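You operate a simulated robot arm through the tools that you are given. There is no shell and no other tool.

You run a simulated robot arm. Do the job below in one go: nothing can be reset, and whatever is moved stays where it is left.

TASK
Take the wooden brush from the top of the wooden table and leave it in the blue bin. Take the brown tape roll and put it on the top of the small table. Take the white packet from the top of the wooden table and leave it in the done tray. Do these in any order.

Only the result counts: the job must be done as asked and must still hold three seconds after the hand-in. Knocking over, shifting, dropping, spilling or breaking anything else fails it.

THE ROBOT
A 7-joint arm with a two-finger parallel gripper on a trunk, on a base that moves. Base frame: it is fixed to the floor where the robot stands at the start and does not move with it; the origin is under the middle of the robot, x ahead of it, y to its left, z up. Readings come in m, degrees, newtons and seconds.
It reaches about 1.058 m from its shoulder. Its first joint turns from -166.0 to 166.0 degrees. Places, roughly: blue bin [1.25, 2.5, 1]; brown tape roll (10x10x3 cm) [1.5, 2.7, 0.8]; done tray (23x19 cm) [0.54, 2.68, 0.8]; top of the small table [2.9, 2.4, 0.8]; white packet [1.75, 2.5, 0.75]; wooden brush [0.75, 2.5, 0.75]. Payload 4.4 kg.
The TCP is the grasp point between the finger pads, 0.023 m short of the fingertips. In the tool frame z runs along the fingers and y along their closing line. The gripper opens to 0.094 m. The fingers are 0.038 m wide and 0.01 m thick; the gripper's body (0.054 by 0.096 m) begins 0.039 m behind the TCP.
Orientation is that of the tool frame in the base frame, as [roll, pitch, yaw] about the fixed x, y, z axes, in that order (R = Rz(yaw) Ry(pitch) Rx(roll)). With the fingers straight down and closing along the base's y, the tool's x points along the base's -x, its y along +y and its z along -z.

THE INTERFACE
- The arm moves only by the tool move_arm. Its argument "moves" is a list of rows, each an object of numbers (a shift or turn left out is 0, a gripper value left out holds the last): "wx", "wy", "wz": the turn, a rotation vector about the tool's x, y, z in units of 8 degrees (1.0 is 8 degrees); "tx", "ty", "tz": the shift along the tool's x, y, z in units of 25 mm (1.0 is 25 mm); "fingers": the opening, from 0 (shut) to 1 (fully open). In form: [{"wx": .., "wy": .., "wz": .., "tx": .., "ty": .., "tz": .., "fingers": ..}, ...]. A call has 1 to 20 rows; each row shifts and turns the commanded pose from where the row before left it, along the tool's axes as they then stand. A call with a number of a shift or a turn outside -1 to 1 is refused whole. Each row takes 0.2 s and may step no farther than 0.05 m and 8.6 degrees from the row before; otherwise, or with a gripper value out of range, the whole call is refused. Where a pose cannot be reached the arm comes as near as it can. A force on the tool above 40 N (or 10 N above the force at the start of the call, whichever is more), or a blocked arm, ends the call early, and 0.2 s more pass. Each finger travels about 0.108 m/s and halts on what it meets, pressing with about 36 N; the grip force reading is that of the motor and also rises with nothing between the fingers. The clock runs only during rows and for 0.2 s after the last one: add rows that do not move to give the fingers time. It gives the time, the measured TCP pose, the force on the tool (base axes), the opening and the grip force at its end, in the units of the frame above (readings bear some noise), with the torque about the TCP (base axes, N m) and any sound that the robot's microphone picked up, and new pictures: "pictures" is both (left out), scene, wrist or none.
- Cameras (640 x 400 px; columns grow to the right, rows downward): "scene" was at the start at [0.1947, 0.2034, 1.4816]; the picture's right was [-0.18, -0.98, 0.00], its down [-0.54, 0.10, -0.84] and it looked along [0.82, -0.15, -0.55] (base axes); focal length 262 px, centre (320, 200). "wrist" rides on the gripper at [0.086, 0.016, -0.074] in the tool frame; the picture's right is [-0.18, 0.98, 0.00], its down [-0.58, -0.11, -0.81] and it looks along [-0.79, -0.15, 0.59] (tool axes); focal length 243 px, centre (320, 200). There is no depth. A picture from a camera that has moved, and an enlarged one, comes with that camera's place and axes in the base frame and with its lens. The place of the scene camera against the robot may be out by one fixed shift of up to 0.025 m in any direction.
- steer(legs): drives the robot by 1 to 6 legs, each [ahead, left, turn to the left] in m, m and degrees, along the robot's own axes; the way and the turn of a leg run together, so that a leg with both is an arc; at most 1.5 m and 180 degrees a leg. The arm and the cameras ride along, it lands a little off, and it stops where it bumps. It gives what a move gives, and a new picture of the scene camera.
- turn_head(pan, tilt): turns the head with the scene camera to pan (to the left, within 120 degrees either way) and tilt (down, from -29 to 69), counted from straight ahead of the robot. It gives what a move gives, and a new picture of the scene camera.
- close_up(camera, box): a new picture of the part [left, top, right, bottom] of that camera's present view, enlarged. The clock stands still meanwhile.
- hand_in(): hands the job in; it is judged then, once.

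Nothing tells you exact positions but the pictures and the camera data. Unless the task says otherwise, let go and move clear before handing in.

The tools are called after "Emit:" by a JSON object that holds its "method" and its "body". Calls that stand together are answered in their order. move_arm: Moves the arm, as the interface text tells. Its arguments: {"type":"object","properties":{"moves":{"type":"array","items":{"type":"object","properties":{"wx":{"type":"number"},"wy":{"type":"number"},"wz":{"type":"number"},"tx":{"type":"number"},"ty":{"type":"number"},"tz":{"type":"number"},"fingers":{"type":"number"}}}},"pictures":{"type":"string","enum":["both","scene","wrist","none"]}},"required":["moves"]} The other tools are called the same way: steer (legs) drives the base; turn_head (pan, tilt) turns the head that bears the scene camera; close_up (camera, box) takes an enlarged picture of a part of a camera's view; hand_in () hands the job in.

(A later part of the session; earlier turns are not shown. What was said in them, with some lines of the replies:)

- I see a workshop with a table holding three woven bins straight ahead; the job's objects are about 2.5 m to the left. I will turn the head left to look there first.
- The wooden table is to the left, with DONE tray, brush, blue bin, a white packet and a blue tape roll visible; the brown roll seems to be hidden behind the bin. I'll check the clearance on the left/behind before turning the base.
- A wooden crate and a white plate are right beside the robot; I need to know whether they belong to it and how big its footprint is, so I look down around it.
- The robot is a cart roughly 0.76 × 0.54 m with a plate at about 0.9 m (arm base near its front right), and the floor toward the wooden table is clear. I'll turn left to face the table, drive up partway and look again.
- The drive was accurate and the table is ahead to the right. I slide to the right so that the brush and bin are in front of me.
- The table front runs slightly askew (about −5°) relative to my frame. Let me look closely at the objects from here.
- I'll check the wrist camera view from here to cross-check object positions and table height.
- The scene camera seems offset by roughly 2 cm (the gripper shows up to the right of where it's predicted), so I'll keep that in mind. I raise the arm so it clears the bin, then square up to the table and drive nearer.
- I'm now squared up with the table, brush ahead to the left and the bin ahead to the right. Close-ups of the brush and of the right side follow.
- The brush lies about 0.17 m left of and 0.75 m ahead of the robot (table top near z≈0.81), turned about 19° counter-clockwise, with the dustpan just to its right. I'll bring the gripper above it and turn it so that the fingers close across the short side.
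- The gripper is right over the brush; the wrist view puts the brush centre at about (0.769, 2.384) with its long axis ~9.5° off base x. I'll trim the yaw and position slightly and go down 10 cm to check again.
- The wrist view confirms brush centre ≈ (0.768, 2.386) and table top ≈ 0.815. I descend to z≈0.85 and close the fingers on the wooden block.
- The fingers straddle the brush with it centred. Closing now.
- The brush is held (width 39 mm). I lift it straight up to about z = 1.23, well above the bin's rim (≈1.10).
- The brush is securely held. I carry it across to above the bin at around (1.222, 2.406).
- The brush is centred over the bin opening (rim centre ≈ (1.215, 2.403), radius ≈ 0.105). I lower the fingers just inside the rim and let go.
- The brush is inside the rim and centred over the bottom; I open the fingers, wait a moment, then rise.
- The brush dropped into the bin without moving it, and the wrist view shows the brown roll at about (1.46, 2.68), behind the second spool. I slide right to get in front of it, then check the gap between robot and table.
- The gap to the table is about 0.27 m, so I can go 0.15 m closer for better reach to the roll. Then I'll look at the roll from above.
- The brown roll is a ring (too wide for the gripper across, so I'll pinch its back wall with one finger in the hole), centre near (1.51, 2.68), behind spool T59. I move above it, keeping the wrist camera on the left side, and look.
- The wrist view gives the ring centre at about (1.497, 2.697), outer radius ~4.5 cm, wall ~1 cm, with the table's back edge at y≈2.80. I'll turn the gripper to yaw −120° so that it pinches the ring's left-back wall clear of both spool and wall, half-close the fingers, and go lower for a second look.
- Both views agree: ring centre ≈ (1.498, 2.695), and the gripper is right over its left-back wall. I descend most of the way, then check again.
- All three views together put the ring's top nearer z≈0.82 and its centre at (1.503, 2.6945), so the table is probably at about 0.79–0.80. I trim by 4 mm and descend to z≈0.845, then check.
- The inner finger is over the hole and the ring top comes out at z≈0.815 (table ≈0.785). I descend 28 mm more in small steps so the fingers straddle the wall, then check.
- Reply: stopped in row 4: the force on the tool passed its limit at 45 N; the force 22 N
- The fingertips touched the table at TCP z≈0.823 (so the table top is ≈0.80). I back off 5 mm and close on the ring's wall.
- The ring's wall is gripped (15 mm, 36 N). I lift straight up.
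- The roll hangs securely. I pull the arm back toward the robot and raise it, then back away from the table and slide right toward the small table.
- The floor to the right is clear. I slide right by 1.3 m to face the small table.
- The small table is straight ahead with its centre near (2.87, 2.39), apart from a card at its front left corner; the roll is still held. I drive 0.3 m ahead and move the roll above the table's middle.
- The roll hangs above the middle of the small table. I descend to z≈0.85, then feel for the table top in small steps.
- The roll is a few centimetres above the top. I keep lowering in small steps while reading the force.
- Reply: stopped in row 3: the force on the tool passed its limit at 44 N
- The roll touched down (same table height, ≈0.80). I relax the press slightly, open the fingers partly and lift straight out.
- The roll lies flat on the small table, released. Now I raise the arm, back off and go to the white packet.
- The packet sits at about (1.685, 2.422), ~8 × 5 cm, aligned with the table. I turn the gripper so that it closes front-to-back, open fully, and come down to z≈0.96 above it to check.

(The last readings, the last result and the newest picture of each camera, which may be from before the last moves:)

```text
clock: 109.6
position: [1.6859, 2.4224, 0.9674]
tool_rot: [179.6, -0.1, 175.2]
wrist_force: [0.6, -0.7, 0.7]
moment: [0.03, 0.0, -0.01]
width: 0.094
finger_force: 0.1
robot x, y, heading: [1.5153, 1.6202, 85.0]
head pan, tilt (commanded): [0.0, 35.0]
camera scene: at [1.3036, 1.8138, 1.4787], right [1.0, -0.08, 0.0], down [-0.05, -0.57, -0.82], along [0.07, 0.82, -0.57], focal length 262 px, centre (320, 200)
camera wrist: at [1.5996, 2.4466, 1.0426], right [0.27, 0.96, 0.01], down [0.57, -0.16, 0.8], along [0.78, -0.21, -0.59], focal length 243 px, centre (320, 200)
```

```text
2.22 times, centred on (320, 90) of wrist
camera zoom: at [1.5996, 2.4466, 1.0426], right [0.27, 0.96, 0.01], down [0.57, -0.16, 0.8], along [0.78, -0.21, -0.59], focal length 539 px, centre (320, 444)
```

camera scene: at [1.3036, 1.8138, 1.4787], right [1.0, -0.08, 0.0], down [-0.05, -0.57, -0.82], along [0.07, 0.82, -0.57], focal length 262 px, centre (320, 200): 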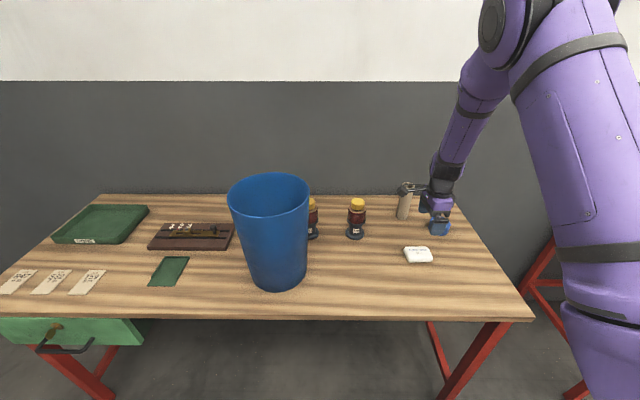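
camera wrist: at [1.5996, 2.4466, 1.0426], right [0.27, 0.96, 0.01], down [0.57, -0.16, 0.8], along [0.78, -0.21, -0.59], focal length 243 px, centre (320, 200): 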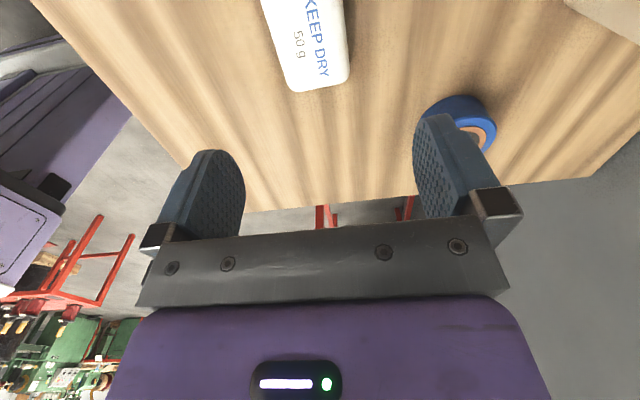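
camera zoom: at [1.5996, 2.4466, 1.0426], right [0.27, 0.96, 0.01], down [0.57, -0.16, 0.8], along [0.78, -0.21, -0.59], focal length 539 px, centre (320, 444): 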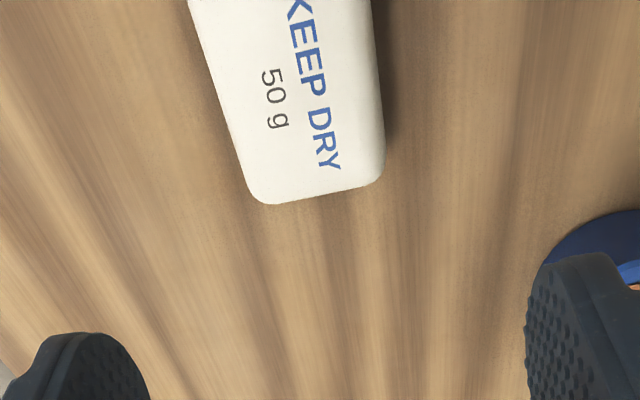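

The wrist view places the packet centre at ≈(1.680, 2.4165). I trim by 6 mm and descend so the fingertips end ~8 mm above the table.

Emit:
{"method": "move_arm", "body": {"moves": [{"tx": 0.22, "ty": -0.26}, {"tz": 1}, {"tz": 1}, {"tz": 1}, {"tz": 1}, {"tz": 0.8}, {"tz": 0.4}, {"tz": 0.25}, {}], "pictures": "both"}}

Emit:
{"method": "close_up", "body": {"camera": "scene", "box": [360, 180, 480, 290]}}

```text
clock: 111.6
position: [1.6782, 2.4181, 0.8308]
tool_rot: [179.7, -0.1, 175.2]
wrist_force: [-0.2, 0.1, 0.0]
moment: [0.02, 0.01, -0.02]
width: 0.0938
finger_force: 0.1
robot x, y, heading: [1.5182, 1.6194, 85.2]
head pan, tilt (commanded): [0.0, 35.0]
camera scene: at [1.3036, 1.8139, 1.4787], right [1.0, -0.08, 0.0], down [-0.05, -0.57, -0.82], along [0.07, 0.82, -0.57], focal length 262 px, centre (320, 200)
camera wrist: at [1.593, 2.4418, 0.9068], right [0.27, 0.96, 0.0], down [0.57, -0.16, 0.8], along [0.78, -0.21, -0.59], focal length 243 px, centre (320, 200)
```

scene: 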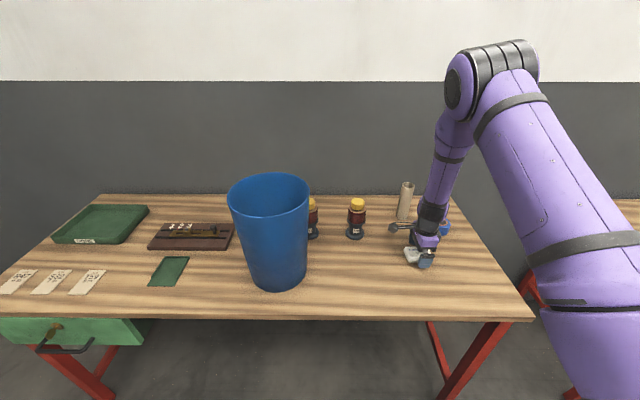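
wrist: 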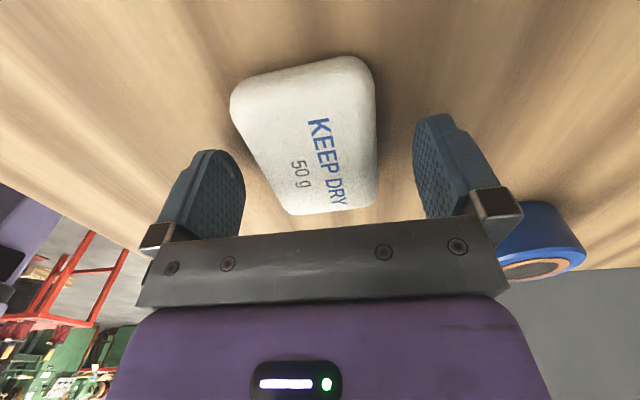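

```text
3.64 times, centred on (420, 235) of scene
camera zoom: at [1.3036, 1.8139, 1.4787], right [1.0, -0.08, 0.0], down [-0.05, -0.57, -0.82], along [0.07, 0.82, -0.57], focal length 954 px, centre (-44, 73)
```

zoom: 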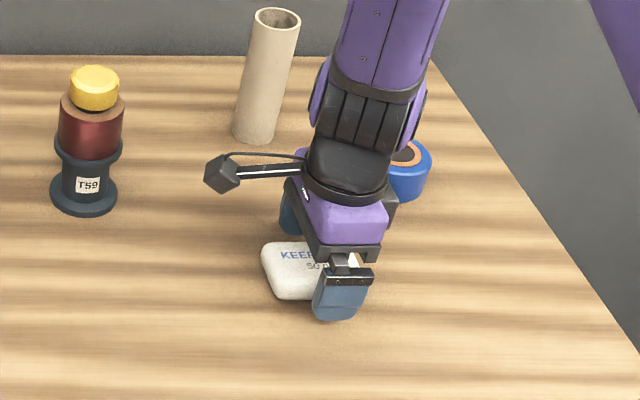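

The packet is centred between the fingers. Closing.

Emit:
{"method": "move_arm", "body": {"moves": [{"fingers": 0}, {"fingers": 0}, {"fingers": 0}, {"fingers": 0}], "pictures": "wrist"}}

```text
clock: 112.6
position: [1.6782, 2.4162, 0.8315]
tool_rot: [179.6, -0.2, 175.2]
wrist_force: [-0.3, -0.2, 0.5]
moment: [0.03, 0.06, 0.0]
width: 0.0591
finger_force: 35.9
robot x, y, heading: [1.5181, 1.62, 85.2]
head pan, tilt (commanded): [0.0, 35.0]
camera wrist: at [1.593, 2.4418, 0.907], right [0.27, 0.96, 0.0], down [0.57, -0.16, 0.8], along [0.78, -0.21, -0.59], focal length 243 px, centre (320, 200)
```

wrist: 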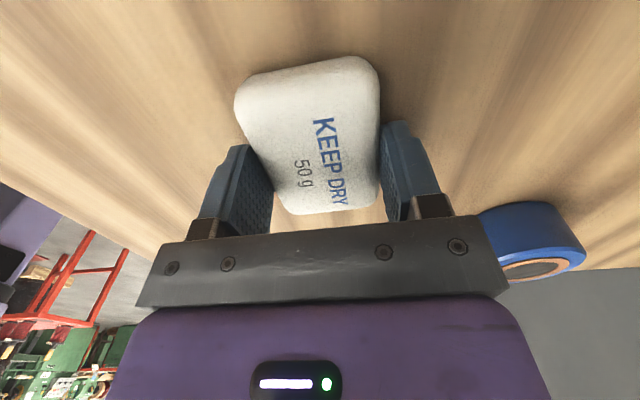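

The packet is held (59 mm). I lift it.

Emit:
{"method": "move_arm", "body": {"moves": [{"tz": -0.4}, {"tz": -0.8}, {"tz": -1}, {"tz": -1}, {"tz": -1}, {"tz": -1}, {"tz": -1}, {"tz": -1}, {"tz": -1}, {"tz": -1}, {"tz": -1}, {"tz": -1}, {"tz": -1}, {"tz": -1}, {"tz": -1}, {"tz": -1}, {"tz": -1}, {"tz": -1}], "pictures": "both"}}

```text
clock: 116.4
position: [1.6778, 2.4161, 1.2626]
tool_rot: [179.7, -0.1, 175.1]
wrist_force: [0.8, -0.5, -1.3]
moment: [0.0, 0.01, 0.03]
width: 0.059
finger_force: 36.0
robot x, y, heading: [1.5121, 1.6193, 85.4]
head pan, tilt (commanded): [0.0, 35.0]
camera scene: at [1.3036, 1.8141, 1.4786], right [1.0, -0.08, 0.0], down [-0.05, -0.57, -0.82], along [0.07, 0.82, -0.57], focal length 262 px, centre (320, 200)
camera wrist: at [1.593, 2.4395, 1.3372], right [0.27, 0.96, 0.0], down [0.57, -0.16, 0.8], along [0.78, -0.21, -0.59], focal length 243 px, centre (320, 200)
```

scene: 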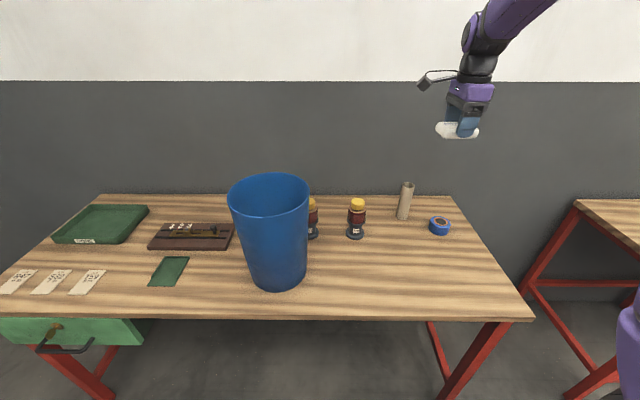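
wrist: 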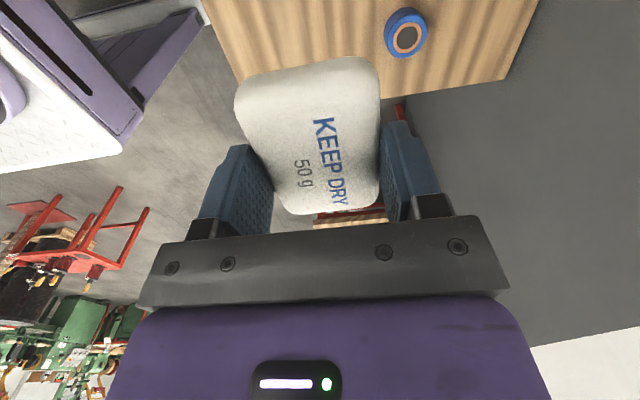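

The packet is held well above everything. I drive left, parallel to the table, to the DONE tray near (0.53, 2.69); the packet passes over the bin with >10 cm to spare.

Emit:
{"method": "steer", "body": {"legs": [[0, 1.12, 0], [0.03, 0, 0]]}}

```text
clock: 122.6
position: [0.563, 2.5371, 1.2608]
tool_rot: [179.7, -0.1, 175.6]
wrist_force: [-0.6, 0.0, -0.3]
moment: [-0.03, 0.0, -0.01]
width: 0.059
finger_force: 36.0
robot x, y, heading: [0.4031, 1.7455, 85.6]
head pan, tilt (commanded): [0.0, 35.0]
camera scene: at [0.1914, 1.9338, 1.4787], right [1.0, -0.08, 0.0], down [-0.05, -0.57, -0.82], along [0.06, 0.82, -0.57], focal length 262 px, centre (320, 200)
```

scene: 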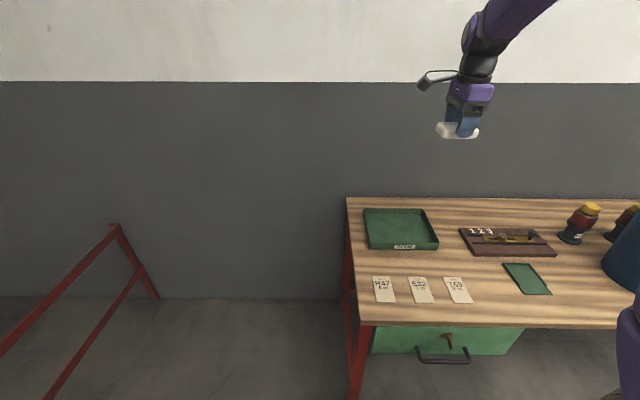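

Emit:
{"method": "close_up", "body": {"camera": "scene", "box": [340, 190, 460, 265]}}

Emit:
{"method": "close_up", "body": {"camera": "wrist", "box": [0, 0, 640, 400]}}

```text
5.33 times, centred on (400, 228) of scene
camera zoom: at [0.1914, 1.9338, 1.4787], right [1.0, -0.08, 0.0], down [-0.05, -0.57, -0.82], along [0.06, 0.82, -0.57], focal length 1398 px, centre (-107, 53)
```

zoom: 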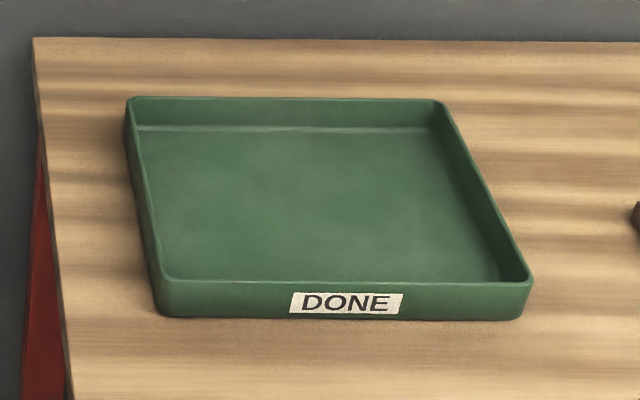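

```text
1.00 times, centred on (320, 200) of wrist (not enlarged: the box is as wide or as high as the picture)
camera zoom: at [0.4772, 2.5609, 1.3371], right [0.26, 0.97, 0.0], down [0.57, -0.16, 0.8], along [0.78, -0.21, -0.59], focal length 243 px, centre (320, 200)
```

zoom: 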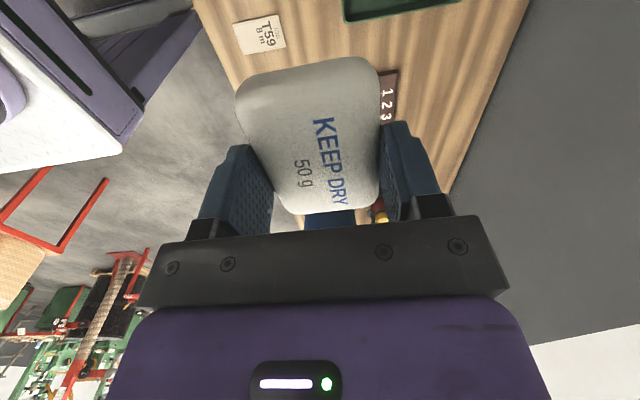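

The tray centre comes out at ≈(0.546, 2.684), rim z≈0.83. I move the packet over it and descend to z≈0.95 for a check.

Emit:
{"method": "move_arm", "body": {"moves": [{"tx": 0.19, "ty": 0.965}, {"tx": 0.19, "ty": 0.965}, {"tx": 0.19, "ty": 0.965}, {"tx": 0.19, "ty": 0.965}, {"tx": 0.19, "ty": 0.965}, {"tx": 0.18, "ty": 0.965}, {"tz": 1}, {"tz": 1}, {"tz": 1}, {"tz": 1}, {"tz": 1}, {"tz": 1}, {"tz": 1}, {"tz": 1}, {"tz": 1}, {"tz": 1}, {"tz": 1}, {"tz": 1}, {}], "pictures": "both"}}

Emit:
{"method": "close_up", "body": {"camera": "scene", "box": [330, 165, 470, 265]}}

```text
clock: 126.6
position: [0.5448, 2.6861, 0.962]
tool_rot: [179.7, -0.1, 175.4]
wrist_force: [0.9, 0.3, -0.3]
moment: [0.0, 0.02, -0.01]
width: 0.059
finger_force: 35.8
robot x, y, heading: [0.4023, 1.7401, 85.4]
head pan, tilt (commanded): [0.0, 35.0]
camera scene: at [0.1914, 1.9338, 1.4787], right [1.0, -0.08, 0.0], down [-0.05, -0.57, -0.82], along [0.06, 0.82, -0.57], focal length 262 px, centre (320, 200)
camera wrist: at [0.4598, 2.7091, 1.038], right [0.26, 0.97, 0.01], down [0.57, -0.16, 0.8], along [0.78, -0.21, -0.59], focal length 243 px, centre (320, 200)
```

scene: 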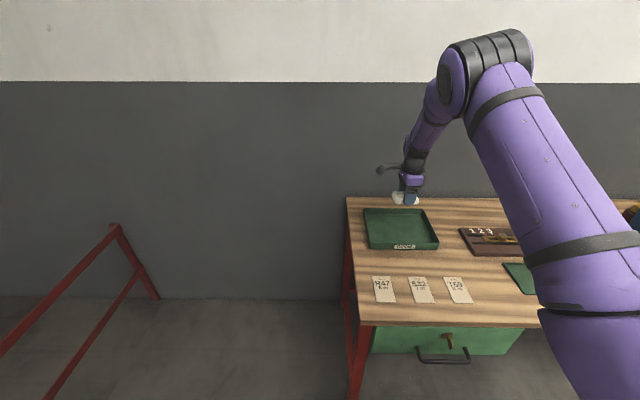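
wrist: 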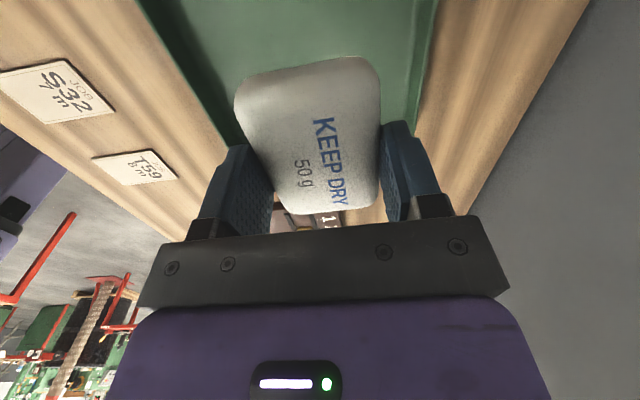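

```text
4.00 times, centred on (400, 215) of scene
camera zoom: at [0.1914, 1.9338, 1.4787], right [1.0, -0.08, 0.0], down [-0.05, -0.57, -0.82], along [0.06, 0.82, -0.57], focal length 1049 px, centre (0, 140)
```

zoom: 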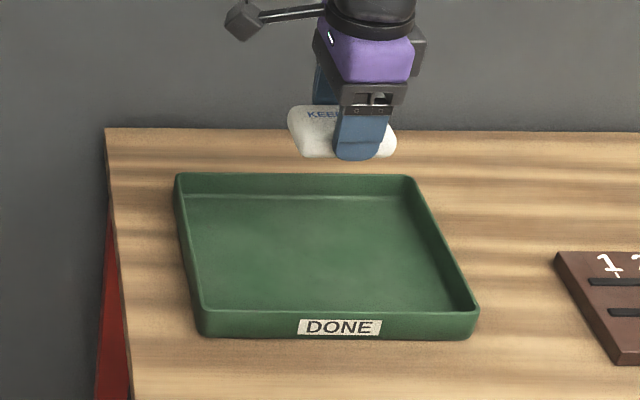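

The packet is over the tray (a shade toward the back), so I nudge it 1 cm forward and lower it toward the tray floor.

Emit:
{"method": "move_arm", "body": {"moves": [{"ty": -0.4}, {"tz": 1}, {"tz": 1}, {"tz": 1}, {"tz": 0.7}, {"tz": 0.4}, {}], "pictures": "wrist"}}

Emit:
{"method": "close_up", "body": {"camera": "scene", "box": [330, 165, 470, 265]}}

```text
clock: 128.2
position: [0.5446, 2.6764, 0.8598]
tool_rot: [179.5, -0.1, 175.6]
wrist_force: [-0.8, -1.5, -0.9]
moment: [-0.01, 0.0, 0.04]
width: 0.059
finger_force: 36.1
robot x, y, heading: [0.4054, 1.7438, 85.5]
head pan, tilt (commanded): [0.0, 35.0]
camera wrist: at [0.4587, 2.7002, 0.936], right [0.26, 0.97, 0.01], down [0.57, -0.16, 0.8], along [0.78, -0.21, -0.59], focal length 243 px, centre (320, 200)
```

wrist: 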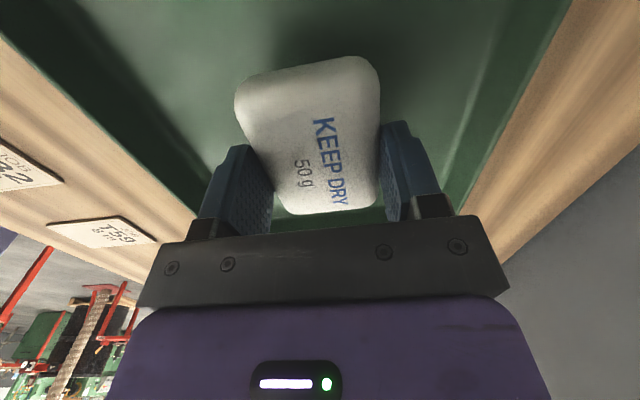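

```text
4.00 times, centred on (400, 215) of scene
camera zoom: at [0.1914, 1.9338, 1.4787], right [1.0, -0.08, 0.0], down [-0.05, -0.57, -0.82], along [0.06, 0.82, -0.57], focal length 1049 px, centre (0, 140)
```

zoom: 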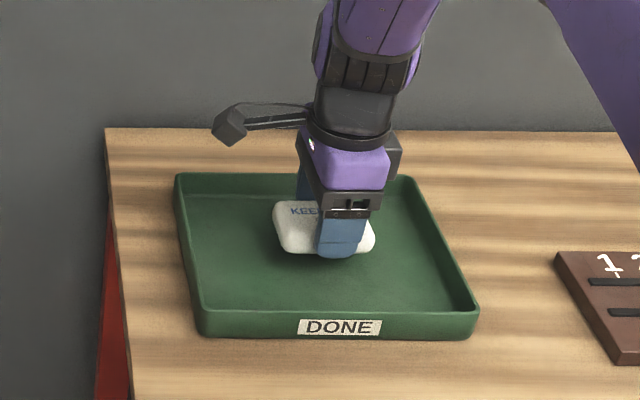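

The packet is in the middle of the tray, about 2 cm above its floor. I lower it in small steps.

Emit:
{"method": "move_arm", "body": {"moves": [{"tz": 0.25}, {"tz": 0.25}, {"tz": 0.1}, {}], "pictures": "none"}}

Emit:
{"method": "move_arm", "body": {"moves": [{"tz": 0.12}, {}], "pictures": "none"}}

```text
clock: 129.2
position: [0.5439, 2.6757, 0.8449]
tool_rot: [179.8, -0.1, 175.6]
wrist_force: [-0.3, 0.2, 0.2]
moment: [0.01, 0.0, 0.0]
width: 0.059
finger_force: 35.3
robot x, y, heading: [0.4004, 1.7418, 85.2]
head pan, tilt (commanded): [0.0, 35.0]
```

```text
clock: 129.8
position: [0.5439, 2.6759, 0.8423]
tool_rot: [179.7, -0.1, 175.5]
wrist_force: [1.1, -0.4, -0.1]
moment: [-0.01, 0.02, 0.02]
width: 0.0593
finger_force: 36.5
robot x, y, heading: [0.4006, 1.7459, 85.7]
head pan, tilt (commanded): [0.0, 35.0]
```

Emit:
{"method": "move_arm", "body": {"moves": [{"tz": 0.08}, {}], "pictures": "none"}}

Emit:
{"method": "close_up", "body": {"camera": "scene", "box": [350, 185, 450, 255]}}

```text
clock: 130.4
position: [0.5444, 2.6769, 0.8399]
tool_rot: [179.7, -0.1, 175.5]
wrist_force: [-0.6, -0.1, 0.0]
moment: [-0.05, 0.01, 0.02]
width: 0.0588
finger_force: 35.8
robot x, y, heading: [0.4039, 1.7448, 85.5]
head pan, tilt (commanded): [0.0, 35.0]
```

```text
5.71 times, centred on (400, 220) of scene
camera zoom: at [0.1914, 1.9339, 1.4787], right [1.0, -0.08, 0.0], down [-0.05, -0.57, -0.82], along [0.06, 0.82, -0.57], focal length 1498 px, centre (-137, 86)
```

zoom: 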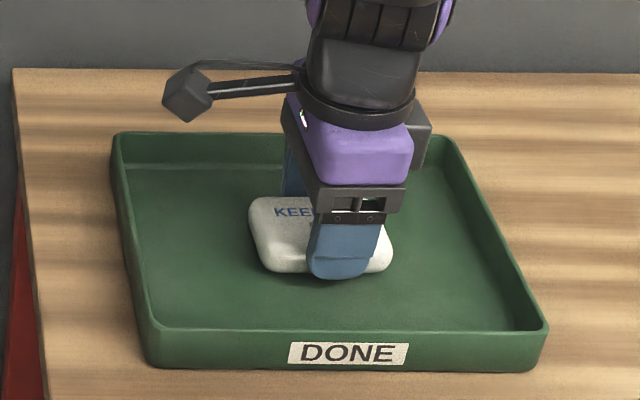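

Only a couple of millimetres remain. One more small step, then I open and rise.

Emit:
{"method": "move_arm", "body": {"moves": [{"tz": 0.08}, {}], "pictures": "none"}}

Emit:
{"method": "move_arm", "body": {"moves": [{"fingers": 0.9}, {"fingers": 0.9}, {"fingers": 0.9}, {"tz": -0.4}, {"tz": -0.8}, {"tz": -1}, {"tz": -1}, {"tz": -1}, {"tz": -1}, {"tz": -1}, {"tz": -1}, {"tz": -1}, {"tz": -1}, {"tz": -1}, {"tz": -1}], "pictures": "both"}}

Emit:
{"method": "close_up", "body": {"camera": "scene", "box": [340, 175, 460, 265]}}

```text
clock: 131.0
position: [0.5458, 2.6754, 0.8382]
tool_rot: [179.7, -0.1, 175.5]
wrist_force: [-0.2, 0.7, -1.1]
moment: [-0.02, -0.01, -0.01]
width: 0.0589
finger_force: 35.9
robot x, y, heading: [0.406, 1.7438, 85.1]
head pan, tilt (commanded): [0.0, 35.0]
```

```text
clock: 134.2
position: [0.5442, 2.6745, 1.119]
tool_rot: [179.6, 0.0, 175.5]
wrist_force: [0.0, -0.7, 0.0]
moment: [-0.03, 0.01, -0.01]
width: 0.0847
finger_force: 0.1
robot x, y, heading: [0.4037, 1.7439, 85.7]
head pan, tilt (commanded): [0.0, 35.0]
camera scene: at [0.1914, 1.9342, 1.4786], right [1.0, -0.08, 0.0], down [-0.05, -0.57, -0.82], along [0.06, 0.82, -0.57], focal length 262 px, centre (320, 200)
camera wrist: at [0.4594, 2.6981, 1.1935], right [0.26, 0.97, 0.0], down [0.57, -0.16, 0.8], along [0.78, -0.21, -0.59], focal length 243 px, centre (320, 200)
```

scene: 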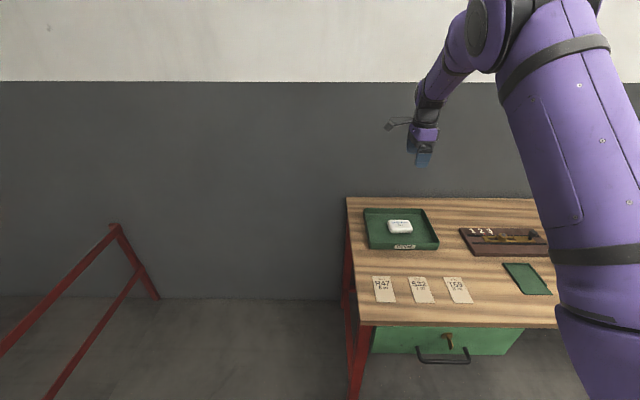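
wrist: 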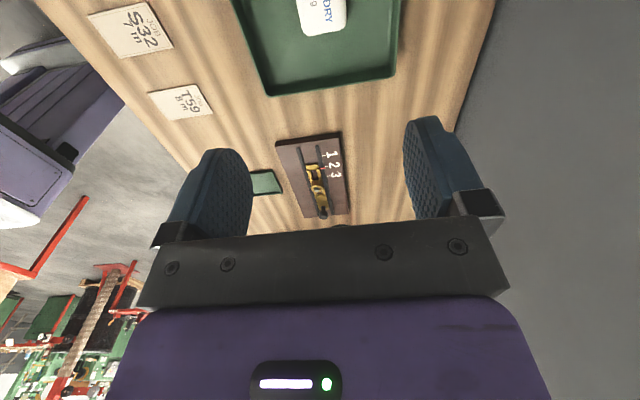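

```text
4.44 times, centred on (400, 220) of scene
camera zoom: at [0.1914, 1.9342, 1.4786], right [1.0, -0.08, 0.0], down [-0.05, -0.57, -0.82], along [0.06, 0.82, -0.57], focal length 1165 px, centre (-36, 111)
```

zoom: 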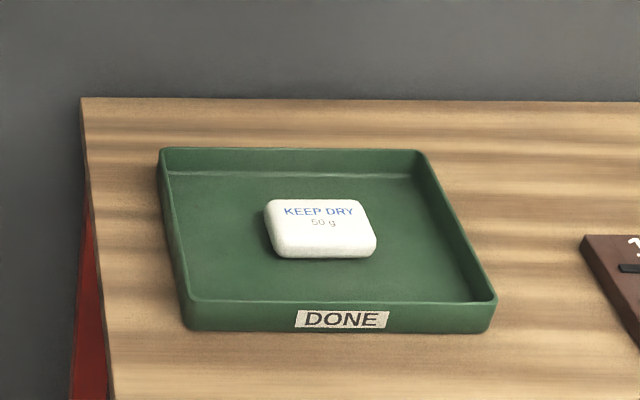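

The packet rests in the DONE tray. I raise the arm, back the robot off, and take a look over both tables to check that everything is in order.

Emit:
{"method": "move_arm", "body": {"moves": [{"tz": -1}, {"tz": -1}, {"tz": -1}, {"tz": -1}, {"tz": -1}, {"tz": -1}], "pictures": "none"}}

Emit:
{"method": "steer", "body": {"legs": [[-0.45, 0, 0]]}}

Emit:
{"method": "turn_head", "body": {"pan": -35, "tilt": 25}}

```text
clock: 135.6
position: [0.545, 2.6725, 1.2676]
tool_rot: [179.7, -0.1, 175.5]
wrist_force: [0.1, 0.6, -0.3]
moment: [-0.02, -0.05, 0.02]
width: 0.0847
finger_force: 0.1
robot x, y, heading: [0.4037, 1.7443, 85.4]
head pan, tilt (commanded): [0.0, 35.0]
```

```text
clock: 138.3
position: [0.5093, 2.2224, 1.2684]
tool_rot: [179.7, -0.1, 175.6]
wrist_force: [-0.9, 0.4, -0.4]
moment: [-0.03, -0.01, -0.02]
width: 0.0845
finger_force: 0.1
robot x, y, heading: [0.3676, 1.2925, 85.5]
head pan, tilt (commanded): [0.0, 35.0]
camera scene: at [0.1558, 1.4837, 1.4787], right [1.0, -0.08, 0.0], down [-0.05, -0.57, -0.82], along [0.06, 0.82, -0.57], focal length 262 px, centre (320, 200)
```

scene: 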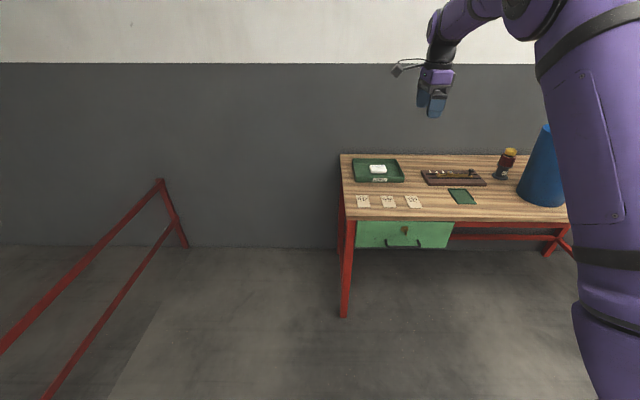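

```text
clock: 139.3
position: [0.5096, 2.2217, 1.2664]
tool_rot: [179.6, -0.2, 175.5]
wrist_force: [0.0, 0.1, -0.3]
moment: [-0.01, -0.02, 0.03]
width: 0.0847
finger_force: 0.1
robot x, y, heading: [0.3665, 1.2889, 85.7]
head pan, tilt (commanded): [-35.0, 25.0]
camera scene: at [0.2075, 1.467, 1.4944], right [0.77, -0.64, 0.0], down [-0.27, -0.33, -0.91], along [0.58, 0.7, -0.42], focal length 262 px, centre (320, 200)
```

scene: 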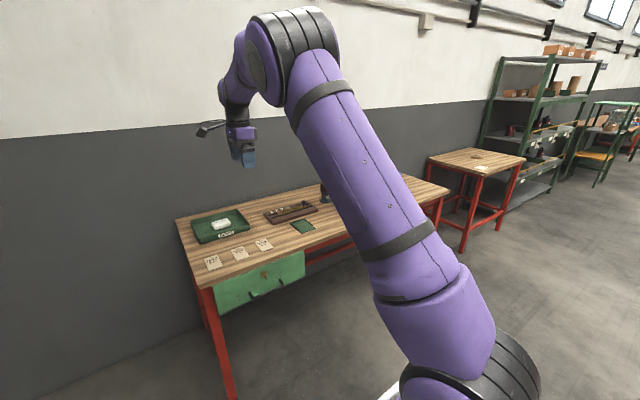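

The packet is in the DONE tray, the brown roll lies on the small table, and the brush went into the bin, which still stands in place. The gripper is empty and clear of both tables, so I hand the job in.

Emit:
{"method": "hand_in", "body": {}}

```text
The job is handed in.
```

I finished all three moves and handed the job in; no result has come back yet.

- **Wooden brush:** I let it go inside the rim of the blue bin, about 20 cm above the bottom. I didn't look into the bin afterwards. The gripper came up empty, the bin hadn't moved, and I saw no brush on the table.
- **Brown tape roll:** it lies flat near the middle of the small table top, and the final look showed it still there.
- **White packet:** it rests near the middle of the done tray.

I lifted the arm and backed the robot away from the tables before handing in. I saw nothing else moved or knocked over in the pictures. While gripping and placing the roll, the arm briefly pressed on each table with about 45 N before stopping.
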